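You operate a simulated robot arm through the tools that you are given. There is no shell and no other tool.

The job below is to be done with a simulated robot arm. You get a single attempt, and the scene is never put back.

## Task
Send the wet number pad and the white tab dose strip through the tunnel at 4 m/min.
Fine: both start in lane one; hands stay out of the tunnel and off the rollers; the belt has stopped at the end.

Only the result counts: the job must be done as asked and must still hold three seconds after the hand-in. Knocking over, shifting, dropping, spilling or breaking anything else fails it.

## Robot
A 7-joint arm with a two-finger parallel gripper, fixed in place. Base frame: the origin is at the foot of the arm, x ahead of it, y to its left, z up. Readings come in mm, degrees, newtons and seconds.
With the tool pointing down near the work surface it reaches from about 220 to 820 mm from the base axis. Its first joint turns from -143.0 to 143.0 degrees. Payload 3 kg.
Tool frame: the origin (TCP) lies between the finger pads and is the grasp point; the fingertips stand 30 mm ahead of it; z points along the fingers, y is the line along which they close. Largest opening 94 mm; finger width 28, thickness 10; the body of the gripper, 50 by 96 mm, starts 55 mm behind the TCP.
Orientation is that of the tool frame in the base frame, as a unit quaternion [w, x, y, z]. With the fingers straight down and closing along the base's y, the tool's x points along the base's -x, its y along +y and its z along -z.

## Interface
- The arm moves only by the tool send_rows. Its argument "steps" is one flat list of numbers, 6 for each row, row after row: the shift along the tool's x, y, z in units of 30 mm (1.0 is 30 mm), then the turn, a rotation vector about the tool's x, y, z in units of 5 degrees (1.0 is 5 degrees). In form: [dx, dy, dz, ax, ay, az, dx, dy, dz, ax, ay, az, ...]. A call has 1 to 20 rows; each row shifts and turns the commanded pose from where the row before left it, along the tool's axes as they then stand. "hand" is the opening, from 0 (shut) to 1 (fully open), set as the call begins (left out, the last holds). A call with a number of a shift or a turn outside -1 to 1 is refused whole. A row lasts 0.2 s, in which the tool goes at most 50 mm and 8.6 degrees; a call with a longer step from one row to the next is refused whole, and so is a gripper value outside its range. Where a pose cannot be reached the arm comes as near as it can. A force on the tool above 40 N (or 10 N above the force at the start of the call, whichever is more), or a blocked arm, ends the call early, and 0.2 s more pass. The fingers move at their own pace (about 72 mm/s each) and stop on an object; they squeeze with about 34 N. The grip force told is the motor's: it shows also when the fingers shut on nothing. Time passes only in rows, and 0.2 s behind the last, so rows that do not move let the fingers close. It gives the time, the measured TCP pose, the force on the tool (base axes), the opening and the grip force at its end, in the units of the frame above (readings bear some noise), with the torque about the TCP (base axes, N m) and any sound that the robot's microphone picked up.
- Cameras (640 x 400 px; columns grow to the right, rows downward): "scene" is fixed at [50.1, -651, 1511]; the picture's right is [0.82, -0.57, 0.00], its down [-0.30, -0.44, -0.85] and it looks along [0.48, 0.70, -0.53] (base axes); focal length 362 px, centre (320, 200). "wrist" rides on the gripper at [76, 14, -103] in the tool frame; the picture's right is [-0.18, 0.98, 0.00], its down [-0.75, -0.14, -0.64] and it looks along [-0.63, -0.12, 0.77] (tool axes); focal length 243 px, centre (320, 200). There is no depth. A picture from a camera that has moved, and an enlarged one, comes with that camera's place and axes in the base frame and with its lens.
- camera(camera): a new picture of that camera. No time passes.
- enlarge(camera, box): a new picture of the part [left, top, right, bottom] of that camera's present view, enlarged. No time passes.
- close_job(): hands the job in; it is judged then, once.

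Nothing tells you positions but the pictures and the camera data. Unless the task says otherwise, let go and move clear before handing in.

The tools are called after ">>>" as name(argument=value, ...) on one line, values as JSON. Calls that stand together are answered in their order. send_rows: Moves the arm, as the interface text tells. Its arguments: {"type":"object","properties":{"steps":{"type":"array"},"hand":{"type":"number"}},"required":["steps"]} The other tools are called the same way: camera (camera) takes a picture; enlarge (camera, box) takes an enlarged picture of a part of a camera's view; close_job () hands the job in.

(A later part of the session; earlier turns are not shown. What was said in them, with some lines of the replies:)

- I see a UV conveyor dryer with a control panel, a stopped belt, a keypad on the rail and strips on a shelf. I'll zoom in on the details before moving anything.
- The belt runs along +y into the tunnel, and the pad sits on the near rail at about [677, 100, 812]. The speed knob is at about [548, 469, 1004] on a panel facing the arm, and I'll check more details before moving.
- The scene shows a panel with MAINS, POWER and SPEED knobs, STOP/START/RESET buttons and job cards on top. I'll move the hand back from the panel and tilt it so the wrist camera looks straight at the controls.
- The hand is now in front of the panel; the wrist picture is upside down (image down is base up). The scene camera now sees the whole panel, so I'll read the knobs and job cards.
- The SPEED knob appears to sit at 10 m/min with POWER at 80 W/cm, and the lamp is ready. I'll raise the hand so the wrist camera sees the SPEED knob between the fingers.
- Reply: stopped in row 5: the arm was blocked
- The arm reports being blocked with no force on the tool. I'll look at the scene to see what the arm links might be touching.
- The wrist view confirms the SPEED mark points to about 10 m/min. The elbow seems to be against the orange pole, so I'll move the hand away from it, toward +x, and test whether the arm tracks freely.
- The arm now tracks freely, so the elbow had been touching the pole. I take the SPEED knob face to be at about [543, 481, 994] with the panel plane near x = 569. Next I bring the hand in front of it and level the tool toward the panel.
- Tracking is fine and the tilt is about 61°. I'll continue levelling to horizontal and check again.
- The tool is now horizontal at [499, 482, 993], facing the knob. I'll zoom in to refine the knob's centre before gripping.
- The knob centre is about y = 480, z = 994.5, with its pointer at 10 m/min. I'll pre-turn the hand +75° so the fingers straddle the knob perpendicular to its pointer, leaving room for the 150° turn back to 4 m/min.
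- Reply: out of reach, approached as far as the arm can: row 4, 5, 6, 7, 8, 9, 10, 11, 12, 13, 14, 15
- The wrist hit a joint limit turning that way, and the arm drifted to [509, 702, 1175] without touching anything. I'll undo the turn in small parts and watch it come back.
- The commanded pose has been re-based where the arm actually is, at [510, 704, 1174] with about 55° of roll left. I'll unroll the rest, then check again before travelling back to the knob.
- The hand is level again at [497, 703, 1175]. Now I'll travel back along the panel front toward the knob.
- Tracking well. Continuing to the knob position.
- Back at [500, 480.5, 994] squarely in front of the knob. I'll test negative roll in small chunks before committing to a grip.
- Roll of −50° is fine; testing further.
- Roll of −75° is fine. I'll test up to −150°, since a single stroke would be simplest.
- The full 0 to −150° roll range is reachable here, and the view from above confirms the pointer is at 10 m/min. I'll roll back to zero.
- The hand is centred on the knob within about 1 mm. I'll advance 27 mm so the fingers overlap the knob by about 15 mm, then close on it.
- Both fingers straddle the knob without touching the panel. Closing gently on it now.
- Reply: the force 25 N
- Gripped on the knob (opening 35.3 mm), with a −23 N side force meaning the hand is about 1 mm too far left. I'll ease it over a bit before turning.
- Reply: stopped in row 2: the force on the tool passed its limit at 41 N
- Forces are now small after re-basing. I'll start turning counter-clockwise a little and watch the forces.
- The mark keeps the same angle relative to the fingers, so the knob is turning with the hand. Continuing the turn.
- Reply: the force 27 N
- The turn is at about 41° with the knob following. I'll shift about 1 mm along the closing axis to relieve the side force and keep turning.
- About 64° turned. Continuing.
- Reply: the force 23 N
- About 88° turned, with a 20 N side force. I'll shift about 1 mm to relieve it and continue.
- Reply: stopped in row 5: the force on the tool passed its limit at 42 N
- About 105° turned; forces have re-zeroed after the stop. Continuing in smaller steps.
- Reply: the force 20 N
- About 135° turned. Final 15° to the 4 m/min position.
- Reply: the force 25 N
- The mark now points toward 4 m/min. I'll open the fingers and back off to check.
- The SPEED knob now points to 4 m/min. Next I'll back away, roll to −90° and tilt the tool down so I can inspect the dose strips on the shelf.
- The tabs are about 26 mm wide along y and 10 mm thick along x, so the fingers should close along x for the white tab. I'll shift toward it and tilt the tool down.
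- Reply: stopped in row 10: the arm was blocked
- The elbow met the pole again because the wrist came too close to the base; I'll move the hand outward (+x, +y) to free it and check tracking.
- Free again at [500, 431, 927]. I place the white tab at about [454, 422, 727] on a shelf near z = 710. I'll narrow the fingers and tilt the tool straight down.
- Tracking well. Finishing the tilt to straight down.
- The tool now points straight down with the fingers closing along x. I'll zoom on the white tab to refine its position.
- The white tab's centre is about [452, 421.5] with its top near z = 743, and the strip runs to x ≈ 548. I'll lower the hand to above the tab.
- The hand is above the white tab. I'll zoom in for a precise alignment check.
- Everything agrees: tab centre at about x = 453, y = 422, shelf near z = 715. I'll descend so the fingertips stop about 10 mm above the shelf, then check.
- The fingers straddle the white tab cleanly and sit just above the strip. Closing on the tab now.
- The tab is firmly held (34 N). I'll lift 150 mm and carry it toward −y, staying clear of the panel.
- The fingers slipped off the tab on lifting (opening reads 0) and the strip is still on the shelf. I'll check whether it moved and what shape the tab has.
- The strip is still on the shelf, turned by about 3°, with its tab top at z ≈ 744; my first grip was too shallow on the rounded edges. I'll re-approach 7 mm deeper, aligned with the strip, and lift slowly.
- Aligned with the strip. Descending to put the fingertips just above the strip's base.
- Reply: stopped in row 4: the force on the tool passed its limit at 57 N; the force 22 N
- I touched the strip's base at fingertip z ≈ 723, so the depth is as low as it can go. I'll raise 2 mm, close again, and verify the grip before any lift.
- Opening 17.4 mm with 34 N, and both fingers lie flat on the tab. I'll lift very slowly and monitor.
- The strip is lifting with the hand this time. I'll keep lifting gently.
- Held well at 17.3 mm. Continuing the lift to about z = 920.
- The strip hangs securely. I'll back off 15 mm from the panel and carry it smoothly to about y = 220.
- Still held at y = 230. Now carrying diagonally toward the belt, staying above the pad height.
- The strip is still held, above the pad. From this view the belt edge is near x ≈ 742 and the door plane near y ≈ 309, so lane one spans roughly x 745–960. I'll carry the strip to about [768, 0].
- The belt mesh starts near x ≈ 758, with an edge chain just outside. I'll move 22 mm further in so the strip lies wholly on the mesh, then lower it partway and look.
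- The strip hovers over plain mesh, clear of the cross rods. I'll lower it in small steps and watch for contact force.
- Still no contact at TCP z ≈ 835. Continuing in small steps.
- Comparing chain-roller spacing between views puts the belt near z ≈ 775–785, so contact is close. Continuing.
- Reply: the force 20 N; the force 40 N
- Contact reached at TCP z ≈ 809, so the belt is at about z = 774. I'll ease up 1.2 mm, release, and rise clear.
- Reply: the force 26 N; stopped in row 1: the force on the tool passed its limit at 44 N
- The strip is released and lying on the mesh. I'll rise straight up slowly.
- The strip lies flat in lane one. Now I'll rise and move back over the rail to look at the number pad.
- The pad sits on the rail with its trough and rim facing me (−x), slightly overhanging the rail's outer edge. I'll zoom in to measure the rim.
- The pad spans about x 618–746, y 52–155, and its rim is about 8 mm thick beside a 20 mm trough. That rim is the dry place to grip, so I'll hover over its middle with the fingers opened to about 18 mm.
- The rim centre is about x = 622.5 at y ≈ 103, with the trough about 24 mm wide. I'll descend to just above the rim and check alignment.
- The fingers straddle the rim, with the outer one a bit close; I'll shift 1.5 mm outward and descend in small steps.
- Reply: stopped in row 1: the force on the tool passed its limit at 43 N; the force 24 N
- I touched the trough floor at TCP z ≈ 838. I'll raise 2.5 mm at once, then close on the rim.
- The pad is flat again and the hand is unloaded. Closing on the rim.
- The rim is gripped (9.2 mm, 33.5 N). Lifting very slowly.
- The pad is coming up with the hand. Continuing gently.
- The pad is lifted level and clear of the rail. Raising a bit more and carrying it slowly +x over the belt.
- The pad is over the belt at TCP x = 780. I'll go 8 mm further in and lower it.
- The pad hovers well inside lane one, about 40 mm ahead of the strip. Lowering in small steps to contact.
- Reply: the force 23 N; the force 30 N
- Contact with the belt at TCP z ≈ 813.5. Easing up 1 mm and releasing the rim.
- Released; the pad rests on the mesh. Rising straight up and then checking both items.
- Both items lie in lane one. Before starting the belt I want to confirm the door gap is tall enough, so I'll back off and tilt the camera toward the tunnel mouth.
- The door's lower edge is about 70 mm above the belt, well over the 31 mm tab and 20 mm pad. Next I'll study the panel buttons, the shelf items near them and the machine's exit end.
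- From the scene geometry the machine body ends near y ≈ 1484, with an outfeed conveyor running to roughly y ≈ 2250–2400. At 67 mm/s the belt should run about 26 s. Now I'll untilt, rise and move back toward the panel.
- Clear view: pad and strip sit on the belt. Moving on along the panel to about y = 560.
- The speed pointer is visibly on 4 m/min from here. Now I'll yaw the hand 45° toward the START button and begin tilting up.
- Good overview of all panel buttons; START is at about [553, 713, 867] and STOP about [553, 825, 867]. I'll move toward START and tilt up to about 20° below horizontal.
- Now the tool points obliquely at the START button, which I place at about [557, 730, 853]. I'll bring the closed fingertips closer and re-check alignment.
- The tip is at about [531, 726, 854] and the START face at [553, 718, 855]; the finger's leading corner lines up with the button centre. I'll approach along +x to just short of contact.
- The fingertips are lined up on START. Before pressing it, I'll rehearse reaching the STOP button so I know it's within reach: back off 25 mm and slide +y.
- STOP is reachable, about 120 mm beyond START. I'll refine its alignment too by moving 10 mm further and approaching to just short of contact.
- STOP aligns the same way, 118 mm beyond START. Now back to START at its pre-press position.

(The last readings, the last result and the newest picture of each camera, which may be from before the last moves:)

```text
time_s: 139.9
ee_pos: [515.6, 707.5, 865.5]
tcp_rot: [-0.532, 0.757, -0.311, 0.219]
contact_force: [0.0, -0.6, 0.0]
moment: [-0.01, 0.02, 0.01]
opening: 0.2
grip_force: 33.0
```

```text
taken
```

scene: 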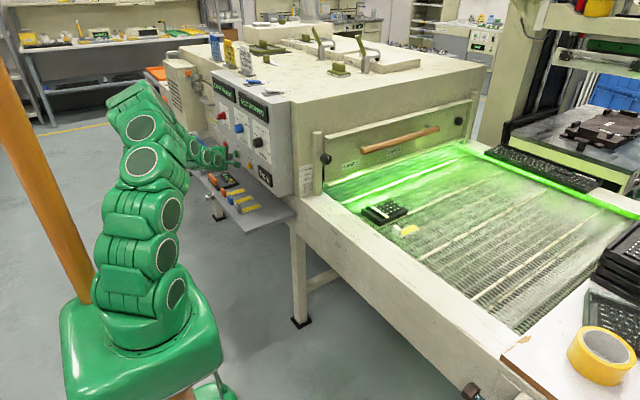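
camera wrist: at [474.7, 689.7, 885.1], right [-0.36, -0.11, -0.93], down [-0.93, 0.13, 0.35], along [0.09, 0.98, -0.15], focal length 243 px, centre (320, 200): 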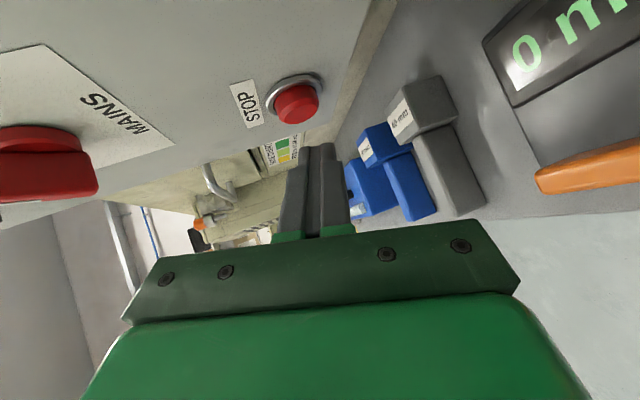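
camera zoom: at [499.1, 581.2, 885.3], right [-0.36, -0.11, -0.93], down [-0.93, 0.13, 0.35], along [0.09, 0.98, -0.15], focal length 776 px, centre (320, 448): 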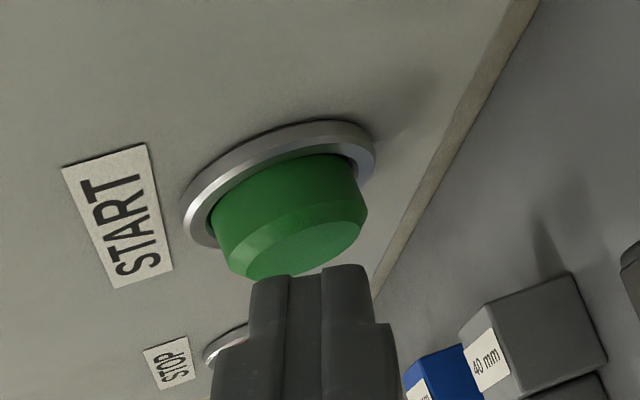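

Aligned on START and both displays are visible. Pressing slowly along +x now.

>>> send_rows(steps=[0.0474, -0.0157, 0.0442, 0, 0, 0, 0.0474, -0.0157, 0.0442, 0, 0, 0, 0.0474, -0.0157, 0.0442, 0, 0, 0, 0.0474, -0.0157, 0.0442, 0, 0, 0])

>>> enlarge(camera="scene", box=[200, 80, 280, 130])

>>> enlarge(camera="wrist", box=[220, 60, 420, 185])

```text
time_s: 140.9
ee_pos: [523.7, 706.3, 864.5]
tcp_rot: [-0.531, 0.757, -0.31, 0.22]
contact_force: [-0.7, -0.1, -1.4]
moment: [0.01, 0.01, 0.01]
opening: 0.0
grip_force: 33.2
```

```text
8.00 times, centred on (240, 105) of scene
camera zoom: at [50.1, -651.0, 1511.0], right [0.82, -0.57, 0.0], down [-0.3, -0.44, -0.85], along [0.48, 0.7, -0.53], focal length 2896 px, centre (960, 960)
```

zoom: 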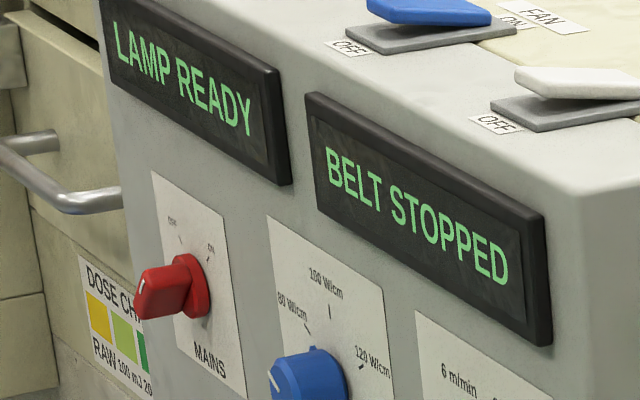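

```text
3.20 times, centred on (320, 122) of wrist
camera zoom: at [507.5, 580.4, 885.5], right [-0.36, -0.11, -0.93], down [-0.93, 0.13, 0.35], along [0.09, 0.98, -0.15], focal length 776 px, centre (320, 448)
```

zoom: 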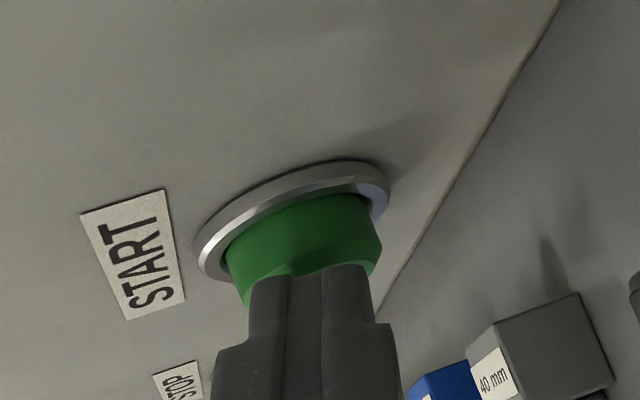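

Not yet in contact. Continuing the press in 2 mm steps.

>>> send_rows(steps=[0.0474, -0.0157, 0.0442, 0, 0, 0, 0.0474, -0.0157, 0.0442, 0, 0, 0])

>>> enlarge(camera="scene", box=[200, 80, 280, 130])

```text
time_s: 141.6
ee_pos: [528.9, 707.2, 865.2]
tcp_rot: [-0.531, 0.758, -0.309, 0.219]
contact_force: [-1.1, -0.4, -0.2]
moment: [-0.03, 0.0, -0.02]
opening: 0.0
grip_force: 33.3
```

```text
8.00 times, centred on (240, 105) of scene
camera zoom: at [50.1, -651.0, 1511.0], right [0.82, -0.57, 0.0], down [-0.3, -0.44, -0.85], along [0.48, 0.7, -0.53], focal length 2896 px, centre (960, 960)
```

zoom: 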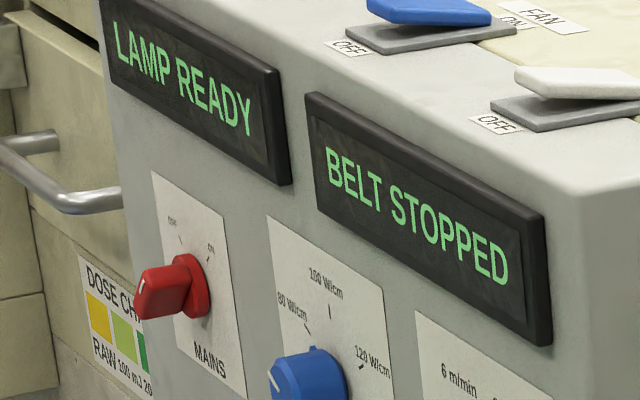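

>>> send_rows(steps=[0.0474, -0.0157, 0.0442, 0, 0, 0, 0.0474, -0.0157, 0.0442, 0, 0, 0])

>>> enlarge(camera="scene", box=[200, 80, 280, 130])

>>> enlarge(camera="wrist", box=[220, 60, 420, 185])

```text
time_s: 142.2
ee_pos: [531.6, 707.6, 864.7]
tcp_rot: [-0.531, 0.758, -0.31, 0.219]
contact_force: [-2.8, -1.4, 1.3]
moment: [0.02, 0.0, 0.04]
opening: 0.0
grip_force: 33.3
```

```text
8.00 times, centred on (240, 105) of scene
camera zoom: at [50.1, -651.0, 1511.0], right [0.82, -0.57, 0.0], down [-0.3, -0.44, -0.85], along [0.48, 0.7, -0.53], focal length 2896 px, centre (960, 960)
```

zoom: 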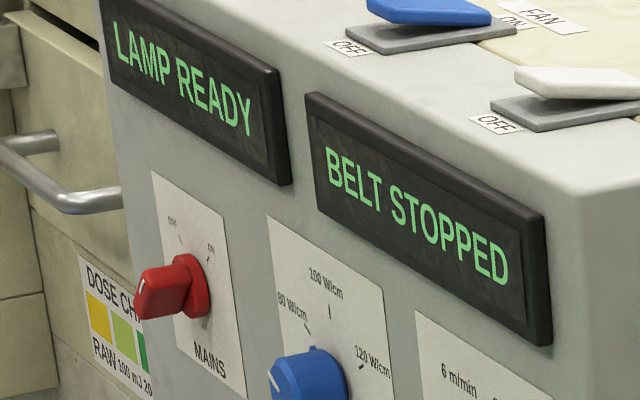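

```text
3.20 times, centred on (320, 122) of wrist
camera zoom: at [515.2, 580.7, 885.4], right [-0.36, -0.11, -0.93], down [-0.93, 0.13, 0.35], along [0.09, 0.98, -0.15], focal length 776 px, centre (320, 448)
```

zoom: 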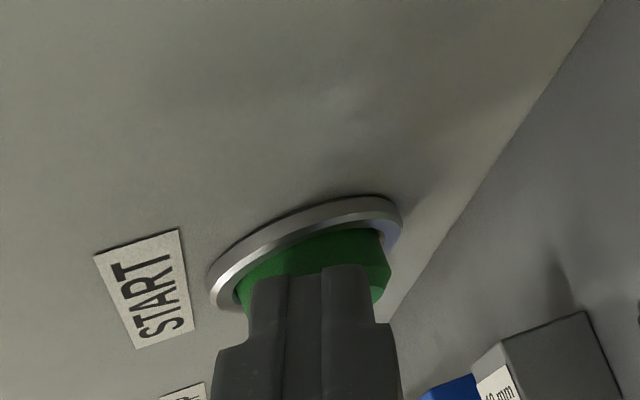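

Contact with the spring-loaded button (about 3 N) begins. Pressing further.

>>> send_rows(steps=[0.0474, -0.0157, 0.0442, 0, 0, 0, 0.0474, -0.0157, 0.0442, 0, 0, 0])

>>> enlarge(camera="scene", box=[200, 80, 280, 130])

```text
time_s: 142.8
ee_pos: [537.0, 708.8, 863.3]
tcp_rot: [-0.531, 0.757, -0.311, 0.221]
contact_force: [-7.4, -13.3, 7.2]
moment: [0.04, -0.09, -0.13]
opening: 0.0
grip_force: 32.9
```

```text
8.00 times, centred on (240, 105) of scene
camera zoom: at [50.1, -651.0, 1511.0], right [0.82, -0.57, 0.0], down [-0.3, -0.44, -0.85], along [0.48, 0.7, -0.53], focal length 2896 px, centre (960, 960)
```

zoom: 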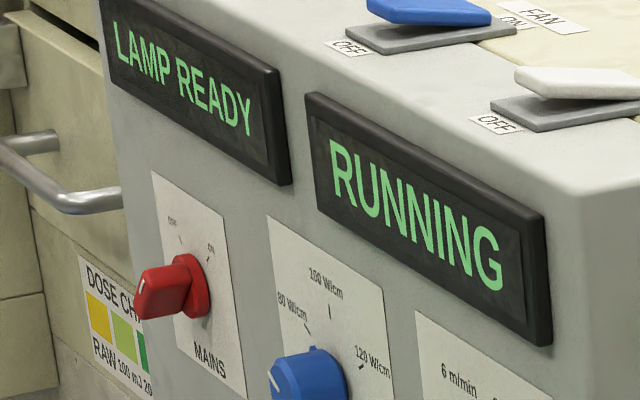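

The display reads RUNNING, with the start at about t = 142.5 s. I'll back off and move toward STOP while watching the items enter the tunnel.

>>> send_rows(steps=[-0.474, 0.157, -0.442, 0, 0, 0, -0.474, 0.157, -0.442, 0, 0, 0])

>>> enlarge(camera="scene", box=[300, 120, 460, 240])

```text
time_s: 143.3
ee_pos: [494.9, 707.8, 863.9]
tcp_rot: [-0.531, 0.757, -0.309, 0.22]
contact_force: [0.7, 0.2, 0.0]
moment: [0.01, -0.02, 0.01]
opening: 0.1
grip_force: 32.9
```

```text
3.33 times, centred on (380, 180) of scene
camera zoom: at [50.1, -651.0, 1511.0], right [0.82, -0.57, 0.0], down [-0.3, -0.44, -0.85], along [0.48, 0.7, -0.53], focal length 1207 px, centre (120, 267)
```

zoom: 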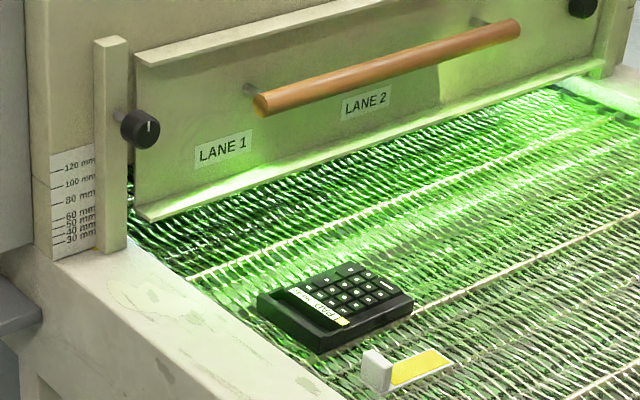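

>>> send_rows(steps=[-0.692, -0.239, 0.658, 0, 0, 0, -0.692, -0.239, 0.658, 0, 0, 0, -0.692, -0.239, 0.658, 0, 0, 0, -0.692, -0.239, 0.658, 0, 0, 0])

>>> enlarge(camera="scene", box=[300, 120, 460, 240])

>>> enlarge(camera="scene", box=[200, 80, 280, 130])

```text
time_s: 144.3
ee_pos: [493.5, 825.8, 864.4]
tcp_rot: [-0.532, 0.757, -0.31, 0.22]
contact_force: [0.2, 0.3, -0.5]
moment: [-0.03, 0.01, -0.02]
opening: 0.1
grip_force: 33.1
```

```text
3.33 times, centred on (380, 180) of scene
camera zoom: at [50.1, -651.0, 1511.0], right [0.82, -0.57, 0.0], down [-0.3, -0.44, -0.85], along [0.48, 0.7, -0.53], focal length 1207 px, centre (120, 267)
```

zoom: 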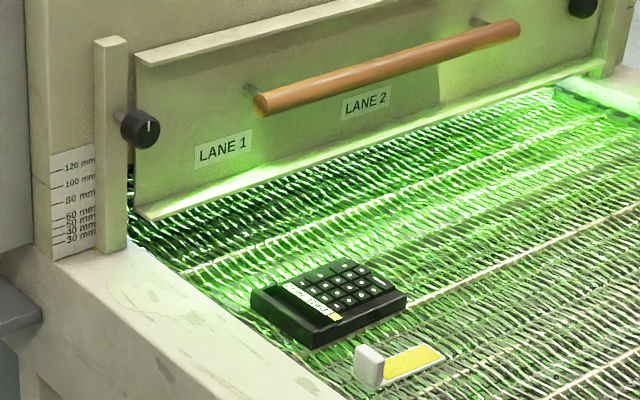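

```text
8.00 times, centred on (240, 105) of scene
camera zoom: at [50.1, -651.0, 1511.0], right [0.82, -0.57, 0.0], down [-0.3, -0.44, -0.85], along [0.48, 0.7, -0.53], focal length 2896 px, centre (960, 960)
```

zoom: 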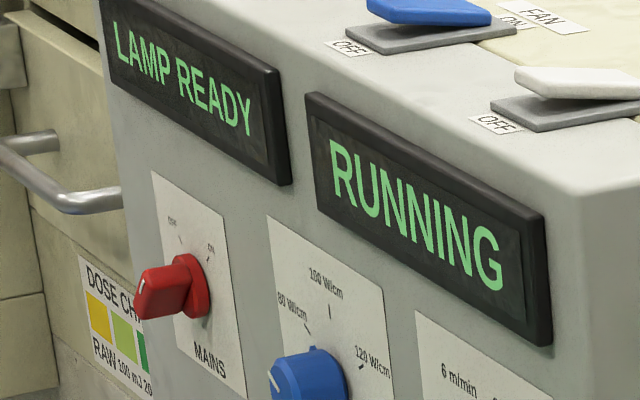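

The items are moving toward the tunnel. I'll wait and measure the belt speed.

>>> send_rows(steps=[0, 0, 0, 0, 0, 0, 0, 0, 0, 0, 0, 0, 0, 0, 0, 0, 0, 0, 0, 0, 0, 0, 0, 0])

>>> enlarge(camera="scene", box=[300, 120, 460, 240])

```text
time_s: 145.3
ee_pos: [495.2, 824.8, 865.5]
tcp_rot: [-0.531, 0.757, -0.31, 0.22]
contact_force: [0.4, 0.7, 1.3]
moment: [-0.02, 0.0, -0.01]
opening: 0.0
grip_force: 32.6
```

```text
3.33 times, centred on (380, 180) of scene
camera zoom: at [50.1, -651.0, 1511.0], right [0.82, -0.57, 0.0], down [-0.3, -0.44, -0.85], along [0.48, 0.7, -0.53], focal length 1207 px, centre (120, 267)
```

zoom: 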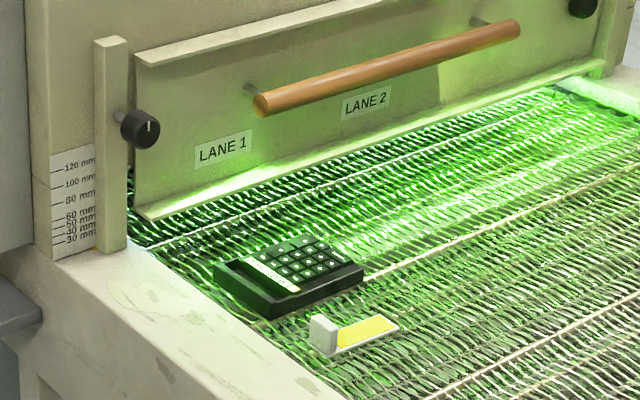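

Between the last two pictures the items moved about 62–66 mm in 1 s, so the belt is at about 4 m/min after a roughly 1.5 s start-up. I'll keep waiting and confirm once more.

>>> send_rows(steps=[0, 0, 0, 0, 0, 0, 0, 0, 0, 0, 0, 0, 0, 0, 0, 0, 0, 0, 0, 0, 0, 0, 0, 0])

>>> enlarge(camera="scene", box=[300, 120, 460, 240])

```text
time_s: 146.3
ee_pos: [496.3, 825.2, 864.8]
tcp_rot: [-0.531, 0.757, -0.31, 0.22]
contact_force: [-0.2, -0.8, 0.4]
moment: [0.04, -0.01, 0.0]
opening: 0.0
grip_force: 33.1
```

```text
3.33 times, centred on (380, 180) of scene
camera zoom: at [50.1, -651.0, 1511.0], right [0.82, -0.57, 0.0], down [-0.3, -0.44, -0.85], along [0.48, 0.7, -0.53], focal length 1207 px, centre (120, 267)
```

zoom: 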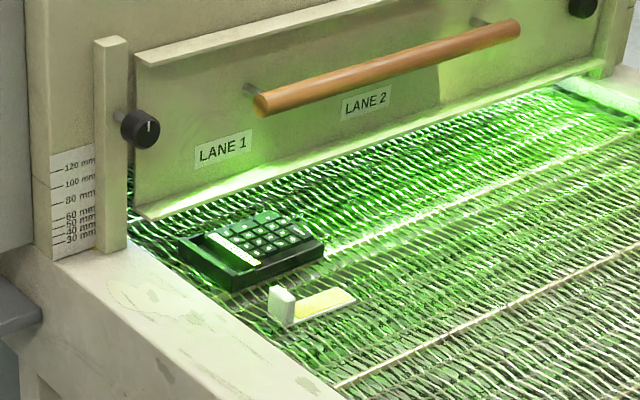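

Speed is steady at about 65 mm/s and the pad is about to pass under the door. I'll keep counting; both should be past the exit by about t ≈ 170 s.

>>> send_rows(steps=[0, 0, 0, 0, 0, 0, 0, 0, 0, 0, 0, 0, 0, 0, 0, 0, 0, 0, 0, 0, 0, 0, 0, 0])

>>> enlarge(camera="scene", box=[300, 120, 460, 240])

>>> enlarge(camera="scene", box=[140, 55, 190, 95])

```text
time_s: 147.3
ee_pos: [496.1, 823.1, 864.3]
tcp_rot: [-0.531, 0.758, -0.31, 0.219]
contact_force: [-0.1, 0.3, 0.0]
moment: [0.03, 0.0, 0.0]
opening: 0.0
grip_force: 33.1
```

```text
3.33 times, centred on (380, 180) of scene
camera zoom: at [50.1, -651.0, 1511.0], right [0.82, -0.57, 0.0], down [-0.3, -0.44, -0.85], along [0.48, 0.7, -0.53], focal length 1207 px, centre (120, 267)
```

zoom: 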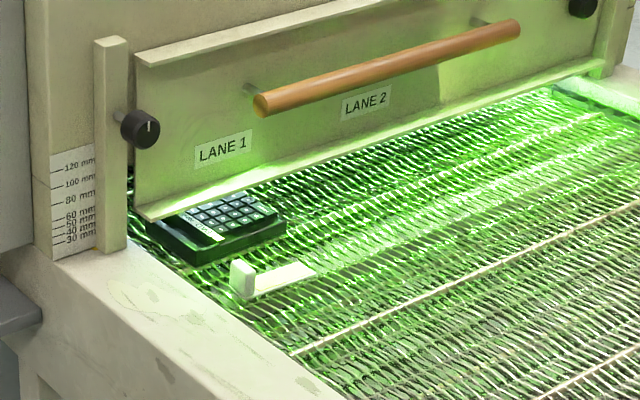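

```text
10.00 times, centred on (165, 75) of scene
camera zoom: at [50.1, -651.0, 1511.0], right [0.82, -0.57, 0.0], down [-0.3, -0.44, -0.85], along [0.48, 0.7, -0.53], focal length 3620 px, centre (1870, 1450)
```

zoom: 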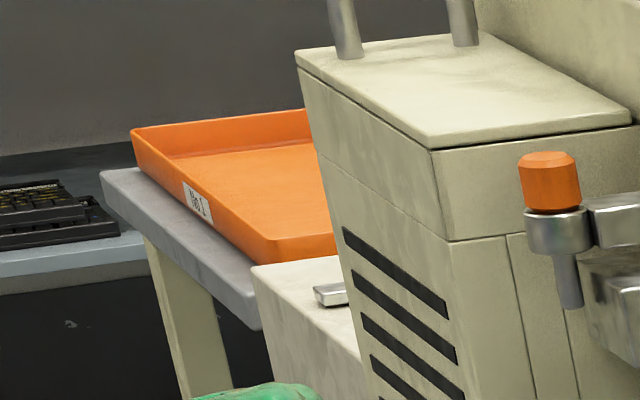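

The pad is sliding under the door with ample clearance. I'll continue waiting and confirm the strip enters too.

>>> send_rows(steps=[0, 0, 0, 0, 0, 0, 0, 0, 0, 0, 0, 0, 0, 0, 0, 0, 0, 0, 0, 0, 0, 0, 0, 0, 0, 0, 0, 0, 0, 0, 0, 0, 0, 0, 0, 0, 0, 0, 0, 0, 0, 0, 0, 0, 0, 0, 0, 0])

>>> enlarge(camera="scene", box=[300, 120, 460, 240])

>>> enlarge(camera="scene", box=[190, 75, 270, 155])

```text
time_s: 149.2
ee_pos: [495.2, 824.7, 864.8]
tcp_rot: [-0.532, 0.757, -0.31, 0.22]
contact_force: [-0.2, -0.2, -0.1]
moment: [0.02, 0.01, 0.0]
opening: 0.1
grip_force: 32.9
```

```text
3.33 times, centred on (380, 180) of scene
camera zoom: at [50.1, -651.0, 1511.0], right [0.82, -0.57, 0.0], down [-0.3, -0.44, -0.85], along [0.48, 0.7, -0.53], focal length 1207 px, centre (120, 267)
```

zoom: 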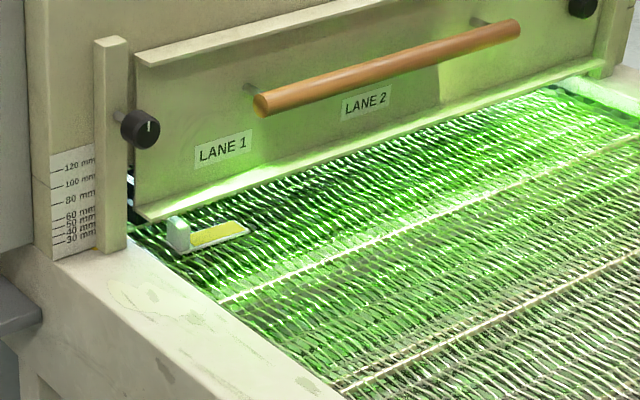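

```text
5.00 times, centred on (230, 115) of scene
camera zoom: at [50.1, -651.0, 1511.0], right [0.82, -0.57, 0.0], down [-0.3, -0.44, -0.85], along [0.48, 0.7, -0.53], focal length 1810 px, centre (770, 625)
```

zoom: 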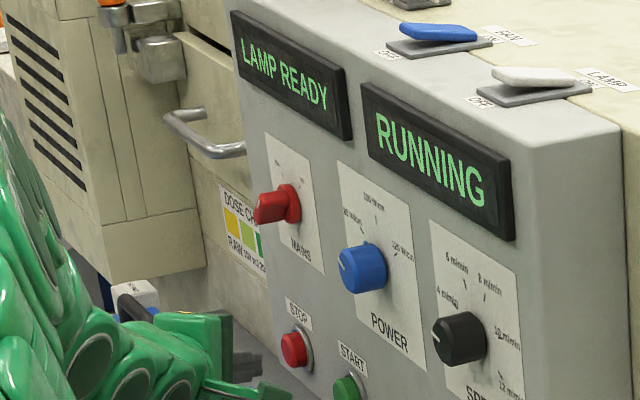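

The pad is inside and the strip is entering. Now I'll wait; four seconds per call, keeping the hand parked in front of STOP.

>>> send_rows(steps=[0, 0, 0, 0, 0, 0, 0, 0, 0, 0, 0, 0, 0, 0, 0, 0, 0, 0, 0, 0, 0, 0, 0, 0, 0, 0, 0, 0, 0, 0, 0, 0, 0, 0, 0, 0, 0, 0, 0, 0, 0, 0, 0, 0, 0, 0, 0, 0, 0, 0, 0, 0, 0, 0, 0, 0, 0, 0, 0, 0, 0, 0, 0, 0, 0, 0, 0, 0, 0, 0, 0, 0, 0, 0, 0, 0, 0, 0, 0, 0, 0, 0, 0, 0, 0, 0, 0, 0, 0, 0, 0, 0, 0, 0, 0, 0, 0, 0, 0, 0, 0, 0, 0, 0, 0, 0, 0, 0, 0, 0, 0, 0, 0, 0, 0, 0, 0, 0, 0, 0])

>>> camera(camera="scene")

>>> camera(camera="wrist")

```text
time_s: 153.3
ee_pos: [495.6, 824.6, 865.3]
tcp_rot: [-0.532, 0.757, -0.309, 0.22]
contact_force: [-0.5, 0.7, 0.1]
moment: [0.0, 0.0, -0.03]
opening: 0.1
grip_force: 32.8
```

```text
taken
```

scene: 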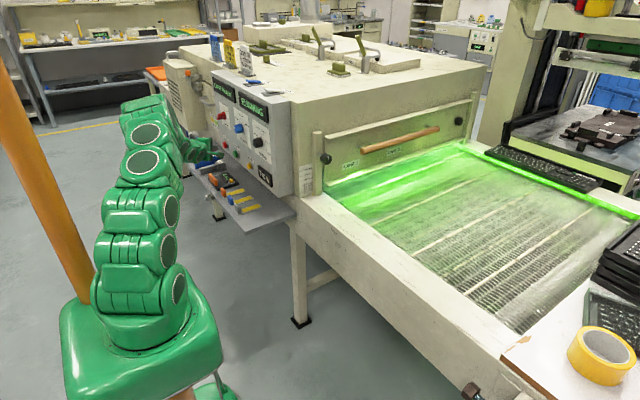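

```text
taken
camera wrist: at [478.7, 698.2, 885.3], right [-0.36, -0.11, -0.93], down [-0.93, 0.13, 0.35], along [0.09, 0.98, -0.15], focal length 243 px, centre (320, 200)
```

wrist: 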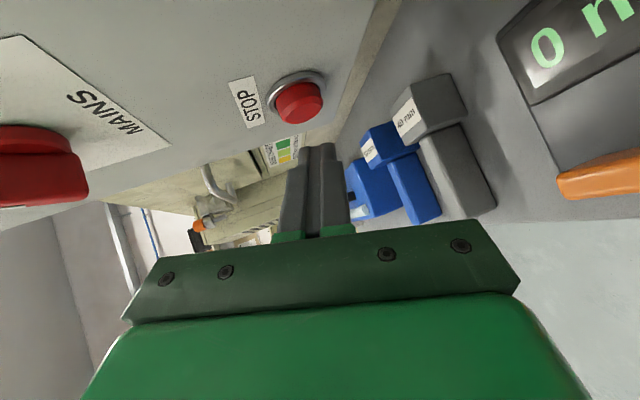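

Both items are inside the tunnel and the display still shows RUNNING. Waiting on.

>>> send_rows(steps=[0, 0, 0, 0, 0, 0, 0, 0, 0, 0, 0, 0, 0, 0, 0, 0, 0, 0, 0, 0, 0, 0, 0, 0, 0, 0, 0, 0, 0, 0, 0, 0, 0, 0, 0, 0, 0, 0, 0, 0, 0, 0, 0, 0, 0, 0, 0, 0, 0, 0, 0, 0, 0, 0, 0, 0, 0, 0, 0, 0, 0, 0, 0, 0, 0, 0, 0, 0, 0, 0, 0, 0, 0, 0, 0, 0, 0, 0, 0, 0, 0, 0, 0, 0, 0, 0, 0, 0, 0, 0, 0, 0, 0, 0, 0, 0, 0, 0, 0, 0, 0, 0, 0, 0, 0, 0, 0, 0, 0, 0, 0, 0, 0, 0, 0, 0, 0, 0, 0, 0])

>>> send_rows(steps=[0.142, -0.047, 0.133, 0, 0, 0, 0.142, -0.047, 0.133, 0, 0, 0, 0.142, -0.047, 0.133, 0, 0, 0, 0, 0, 0, 0, 0, 0, 0, 0, 0, 0, 0, 0])

>>> enlarge(camera="wrist", box=[220, 60, 420, 185])

>>> enlarge(camera="scene", box=[140, 55, 270, 155])

```text
time_s: 157.6
ee_pos: [495.2, 825.3, 864.1]
tcp_rot: [-0.531, 0.757, -0.31, 0.219]
contact_force: [0.1, 0.1, 0.3]
moment: [0.01, -0.02, 0.01]
opening: 0.0
grip_force: 32.6
```

```text
time_s: 158.8
ee_pos: [512.7, 824.2, 866.1]
tcp_rot: [-0.532, 0.757, -0.31, 0.22]
contact_force: [-0.4, -0.5, -0.4]
moment: [0.02, 0.0, -0.01]
opening: 0.2
grip_force: 32.8
```

```text
3.20 times, centred on (320, 122) of wrist
camera zoom: at [496.4, 698.1, 885.9], right [-0.36, -0.11, -0.93], down [-0.93, 0.13, 0.35], along [0.09, 0.98, -0.15], focal length 776 px, centre (320, 448)
```

zoom: 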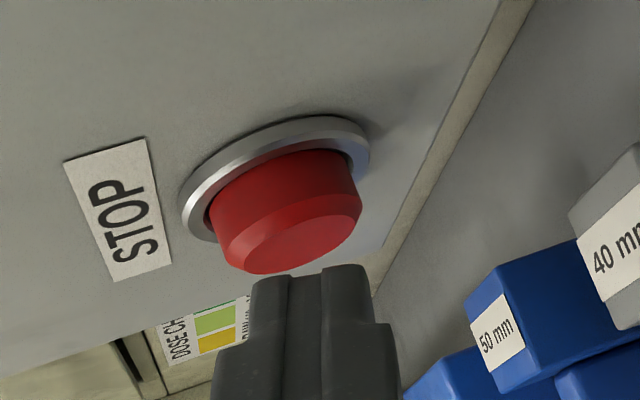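

```text
4.00 times, centred on (205, 105) of scene
camera zoom: at [50.1, -651.0, 1511.0], right [0.82, -0.57, 0.0], down [-0.3, -0.44, -0.85], along [0.48, 0.7, -0.53], focal length 1448 px, centre (780, 580)
```

zoom: 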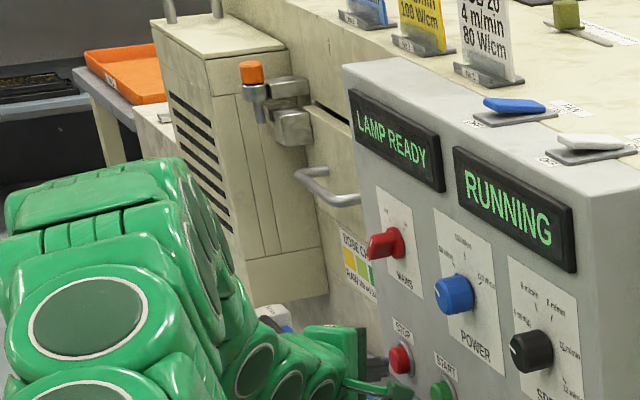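

Hand is at the STOP pre-press position at t = 158.8 s. Waiting until about 168.8 s before pressing.

>>> send_rows(steps=[0, 0, 0, 0, 0, 0, 0, 0, 0, 0, 0, 0, 0, 0, 0, 0, 0, 0, 0, 0, 0, 0, 0, 0, 0, 0, 0, 0, 0, 0, 0, 0, 0, 0, 0, 0, 0, 0, 0, 0, 0, 0, 0, 0, 0, 0, 0, 0, 0, 0, 0, 0, 0, 0, 0, 0, 0, 0, 0, 0, 0, 0, 0, 0, 0, 0, 0, 0, 0, 0, 0, 0, 0, 0, 0, 0, 0, 0, 0, 0, 0, 0, 0, 0, 0, 0, 0, 0, 0, 0, 0, 0, 0, 0, 0, 0, 0, 0, 0, 0, 0, 0, 0, 0, 0, 0, 0, 0, 0, 0, 0, 0, 0, 0, 0, 0, 0, 0, 0, 0])

>>> send_rows(steps=[0, 0, 0, 0, 0, 0, 0, 0, 0, 0, 0, 0, 0, 0, 0, 0, 0, 0, 0, 0, 0, 0, 0, 0, 0, 0, 0, 0, 0, 0, 0, 0, 0, 0, 0, 0, 0, 0, 0, 0, 0, 0, 0, 0, 0, 0, 0, 0, 0, 0, 0, 0, 0, 0, 0, 0, 0, 0, 0, 0, 0, 0, 0, 0, 0, 0, 0, 0, 0, 0, 0, 0, 0, 0, 0, 0, 0, 0, 0, 0, 0, 0, 0, 0, 0, 0, 0, 0, 0, 0, 0, 0, 0, 0, 0, 0, 0, 0, 0, 0, 0, 0, 0, 0, 0, 0, 0, 0, 0, 0, 0, 0, 0, 0, 0, 0, 0, 0, 0, 0])

>>> enlarge(camera="scene", box=[140, 55, 270, 155])

```text
time_s: 162.9
ee_pos: [513.9, 825.7, 864.0]
tcp_rot: [-0.531, 0.757, -0.31, 0.22]
contact_force: [-0.7, -0.1, -0.4]
moment: [0.0, 0.01, -0.05]
opening: 0.0
grip_force: 32.8
```

```text
time_s: 167.2
ee_pos: [514.0, 824.8, 864.7]
tcp_rot: [-0.531, 0.757, -0.31, 0.22]
contact_force: [-1.1, 0.0, 0.9]
moment: [0.01, 0.0, 0.01]
opening: 0.1
grip_force: 33.3
```

```text
4.00 times, centred on (205, 105) of scene
camera zoom: at [50.1, -651.0, 1511.0], right [0.82, -0.57, 0.0], down [-0.3, -0.44, -0.85], along [0.48, 0.7, -0.53], focal length 1448 px, centre (780, 580)
```

zoom: 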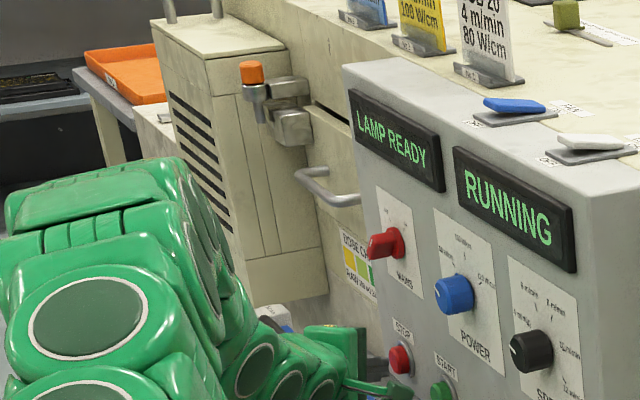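

t = 167.2 s: the strip's trailing edge should be just past the exit now. I'll wait a little more and press STOP in the same call, to trigger around 170.8 s.

>>> send_rows(steps=[0, 0, 0, 0, 0, 0, 0, 0, 0, 0, 0, 0, 0, 0, 0, 0, 0, 0, 0, 0, 0, 0, 0, 0, 0, 0, 0, 0, 0, 0, 0, 0, 0, 0, 0, 0, 0, 0, 0, 0, 0, 0, 0, 0, 0, 0, 0, 0, 0, 0, 0, 0, 0, 0, 0.071, -0.0235, 0.0663, 0, 0, 0, 0.071, -0.0235, 0.0663, 0, 0, 0, 0.071, -0.0235, 0.0663, 0, 0, 0, 0.071, -0.0235, 0.0663, 0, 0, 0, 0.071, -0.0235, 0.0663, 0, 0, 0, 0.071, -0.0235, 0.0663, 0, 0, 0, 0.071, -0.0235, 0.0663, 0, 0, 0, 0.071, -0.0235, 0.0663, 0, 0, 0])

>>> enlarge(camera="scene", box=[140, 55, 270, 155])

>>> enlarge(camera="wrist", box=[220, 60, 420, 185])

```text
time_s: 170.8
ee_pos: [536.4, 825.9, 864.5]
tcp_rot: [-0.531, 0.758, -0.309, 0.22]
contact_force: [-10.1, -4.9, 4.0]
moment: [0.04, 0.04, 0.05]
opening: 0.2
grip_force: 33.3
```

```text
4.00 times, centred on (205, 105) of scene
camera zoom: at [50.1, -651.0, 1511.0], right [0.82, -0.57, 0.0], down [-0.3, -0.44, -0.85], along [0.48, 0.7, -0.53], focal length 1448 px, centre (780, 580)
```

zoom: 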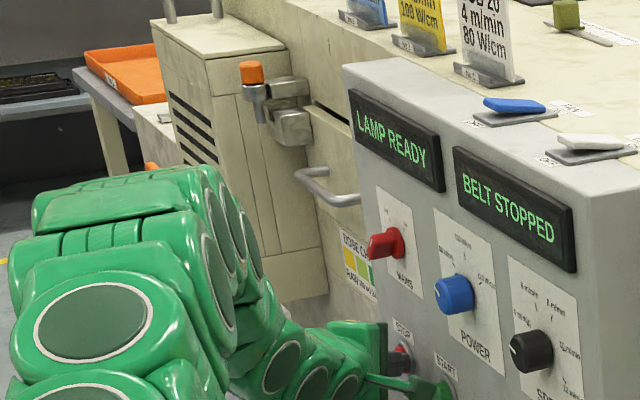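

```text
3.20 times, centred on (320, 122) of wrist
camera zoom: at [520.8, 699.5, 885.1], right [-0.36, -0.11, -0.93], down [-0.93, 0.13, 0.35], along [0.09, 0.98, -0.15], focal length 776 px, centre (320, 448)
```

zoom: 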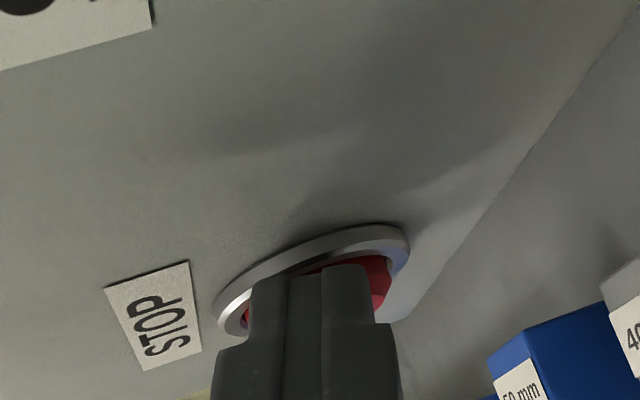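

BELT STOPPED is displayed. By my count the belt travelled about 1755 mm, which puts the strip's tail about 250 mm past the exit and the pad well short of the outfeed end. Now I'll back the hand off the button.

>>> send_rows(steps=[-0.474, 0.157, -0.442, 0, 0, 0, -0.474, 0.157, -0.442, 0, 0, 0, -0.474, 0.157, -0.442, 0, 0, 0, 0, 0, 0, 0, 0, 0, 0, 0, 0, 0, 0, 0])

>>> camera(camera="scene")

>>> enlarge(camera="scene", box=[140, 55, 270, 155])

>>> camera(camera="wrist")

```text
time_s: 171.9
ee_pos: [476.6, 825.3, 864.5]
tcp_rot: [-0.531, 0.758, -0.309, 0.22]
contact_force: [-0.3, 0.1, 0.3]
moment: [-0.03, -0.03, -0.04]
opening: 0.1
grip_force: 33.4
```

```text
taken
```

scene: 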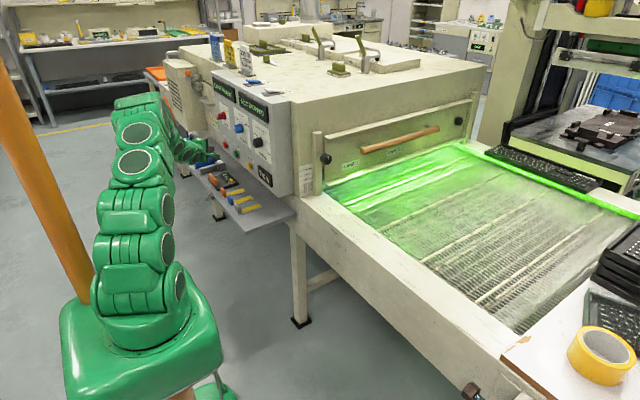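

```text
4.00 times, centred on (205, 105) of scene
camera zoom: at [50.1, -651.0, 1511.0], right [0.82, -0.57, 0.0], down [-0.3, -0.44, -0.85], along [0.48, 0.7, -0.53], focal length 1448 px, centre (780, 580)
```

zoom: 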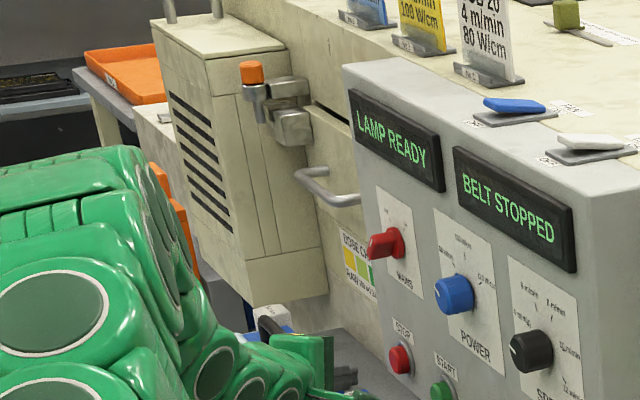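

```text
taken
camera wrist: at [460.4, 697.8, 885.0], right [-0.36, -0.11, -0.93], down [-0.93, 0.13, 0.35], along [0.09, 0.98, -0.15], focal length 243 px, centre (320, 200)
```

wrist: 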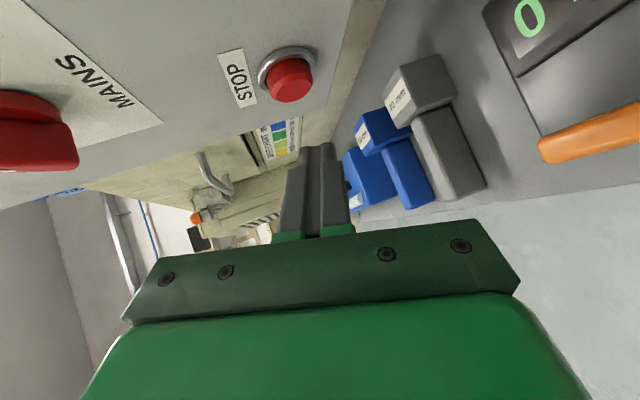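

The belt stays stopped and the hand is clear. I'll try to catch a glimpse of the exit side from the wrist camera as a check.

>>> enlarge(camera="wrist", box=[90, 130, 300, 260])

>>> enlarge(camera="scene", box=[200, 165, 300, 225])

>>> enlarge(camera="scene", box=[300, 120, 460, 240])

```text
3.05 times, centred on (195, 195) of wrist
camera zoom: at [460.4, 697.8, 885.0], right [-0.36, -0.11, -0.93], down [-0.93, 0.13, 0.35], along [0.09, 0.98, -0.15], focal length 739 px, centre (701, 215)
```

zoom: 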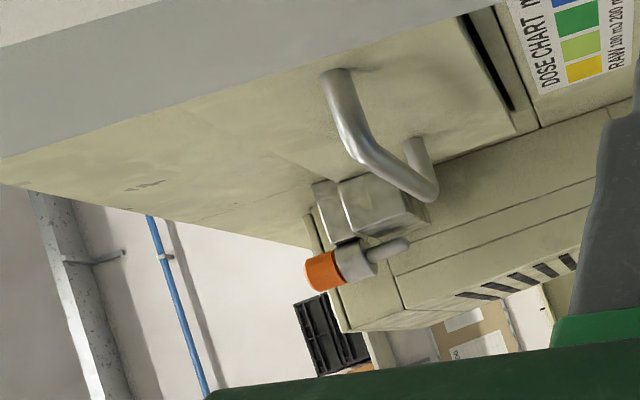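

```text
6.40 times, centred on (250, 195) of scene
camera zoom: at [50.1, -651.0, 1511.0], right [0.82, -0.57, 0.0], down [-0.3, -0.44, -0.85], along [0.48, 0.7, -0.53], focal length 2317 px, centre (768, 232)
```

zoom: 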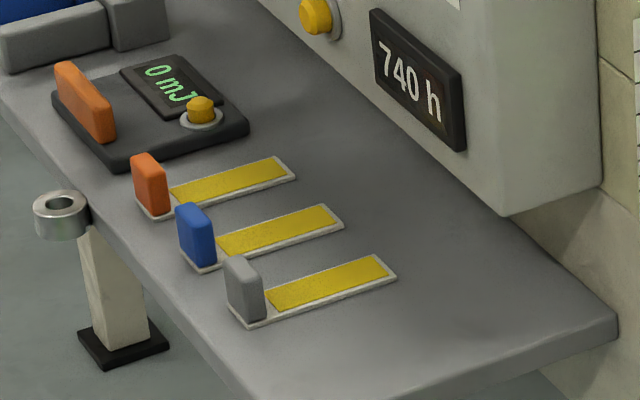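

```text
3.33 times, centred on (380, 180) of scene
camera zoom: at [50.1, -651.0, 1511.0], right [0.82, -0.57, 0.0], down [-0.3, -0.44, -0.85], along [0.48, 0.7, -0.53], focal length 1207 px, centre (120, 267)
```

zoom: 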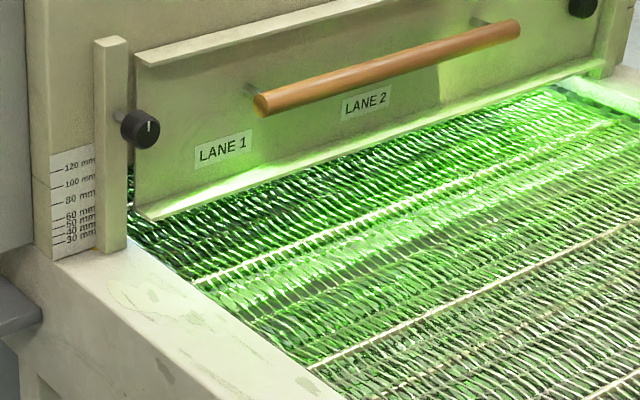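

The shelf items are undisturbed and the infeed belt is empty and still. I'll draw the hand a bit further back and confirm the display once more before handing in.

>>> send_rows(steps=[0, 0, -0.6, 0, 0, 0, 0, 0, -0.8, 0, 0, 0, 0, 0, -0.6, 0, 0, 0, 0, 0, 0, 0, 0, 0, 0, 0, 0, 0, 0, 0])

>>> enlarge(camera="scene", box=[140, 55, 270, 155])

>>> enlarge(camera="scene", box=[300, 120, 460, 240])

```text
time_s: 173.2
ee_pos: [438.7, 783.7, 883.2]
tcp_rot: [-0.531, 0.757, -0.31, 0.219]
contact_force: [0.3, -0.2, 1.1]
moment: [0.04, -0.02, -0.01]
opening: 0.0
grip_force: 32.7
```

```text
4.00 times, centred on (205, 105) of scene
camera zoom: at [50.1, -651.0, 1511.0], right [0.82, -0.57, 0.0], down [-0.3, -0.44, -0.85], along [0.48, 0.7, -0.53], focal length 1448 px, centre (780, 580)
```

zoom: 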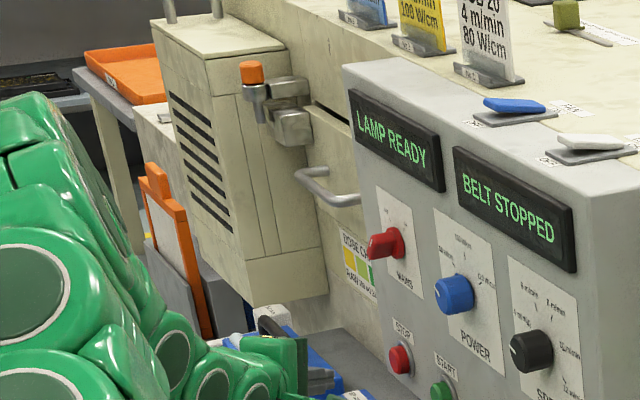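

```text
3.33 times, centred on (380, 180) of scene
camera zoom: at [50.1, -651.0, 1511.0], right [0.82, -0.57, 0.0], down [-0.3, -0.44, -0.85], along [0.48, 0.7, -0.53], focal length 1207 px, centre (120, 267)
```

zoom: 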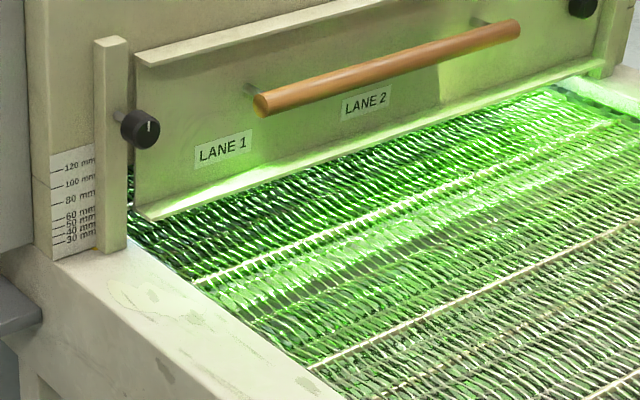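

The display still reads BELT STOPPED, the mesh has not moved between pictures, and the hand is clear with nothing else disturbed. I can't see the exit side, but by timing both items should lie on the outfeed past the tunnel, so I'm handing in.

>>> close_job()

```text
The job is handed in.
```

I set the speed to 4 m/min, ran the number pad and the white tab dose strip into the tunnel from lane one, and stopped the belt. I could not see the exit side, so that both came out the far end is worked out from timing.

- **Speed:** I turned the SPEED knob from 10 to 4 m/min. The items moved at about 62–66 mm/s in the pictures, and 4 m/min is 67 mm/s.
- **Loading:** The pad was held only by its rim, so the wet keys were not touched. Both lay inside lane one, with the strip behind the pad.
- **Run:** The pad went under the door without touching, and the strip was at the door in the last picture of it. The belt ran for about 28 s, roughly 1,755 mm of travel.
- **Where they should be:** I estimate the strip's tail about 250 mm past the tunnel exit. The pad's front should be about 240 mm short of the outfeed end.
- **At the end:** The display reads BELT STOPPED and the mesh did not move between later pictures. The hand stayed out of the tunnel and off the rollers.

**Slips on the way:**
- My first grip on the white strip slipped. It stayed on the shelf, turned by about 3°, and I picked it up again.
- While lining up on that strip, the fingertips pressed on its base hard enough to trip the force stop (57 N).
- Early on, the arm's elbow appears to have touched the orange pole near its base, with no sign that anything moved.

The other strips and shelf items looked undisturbed.
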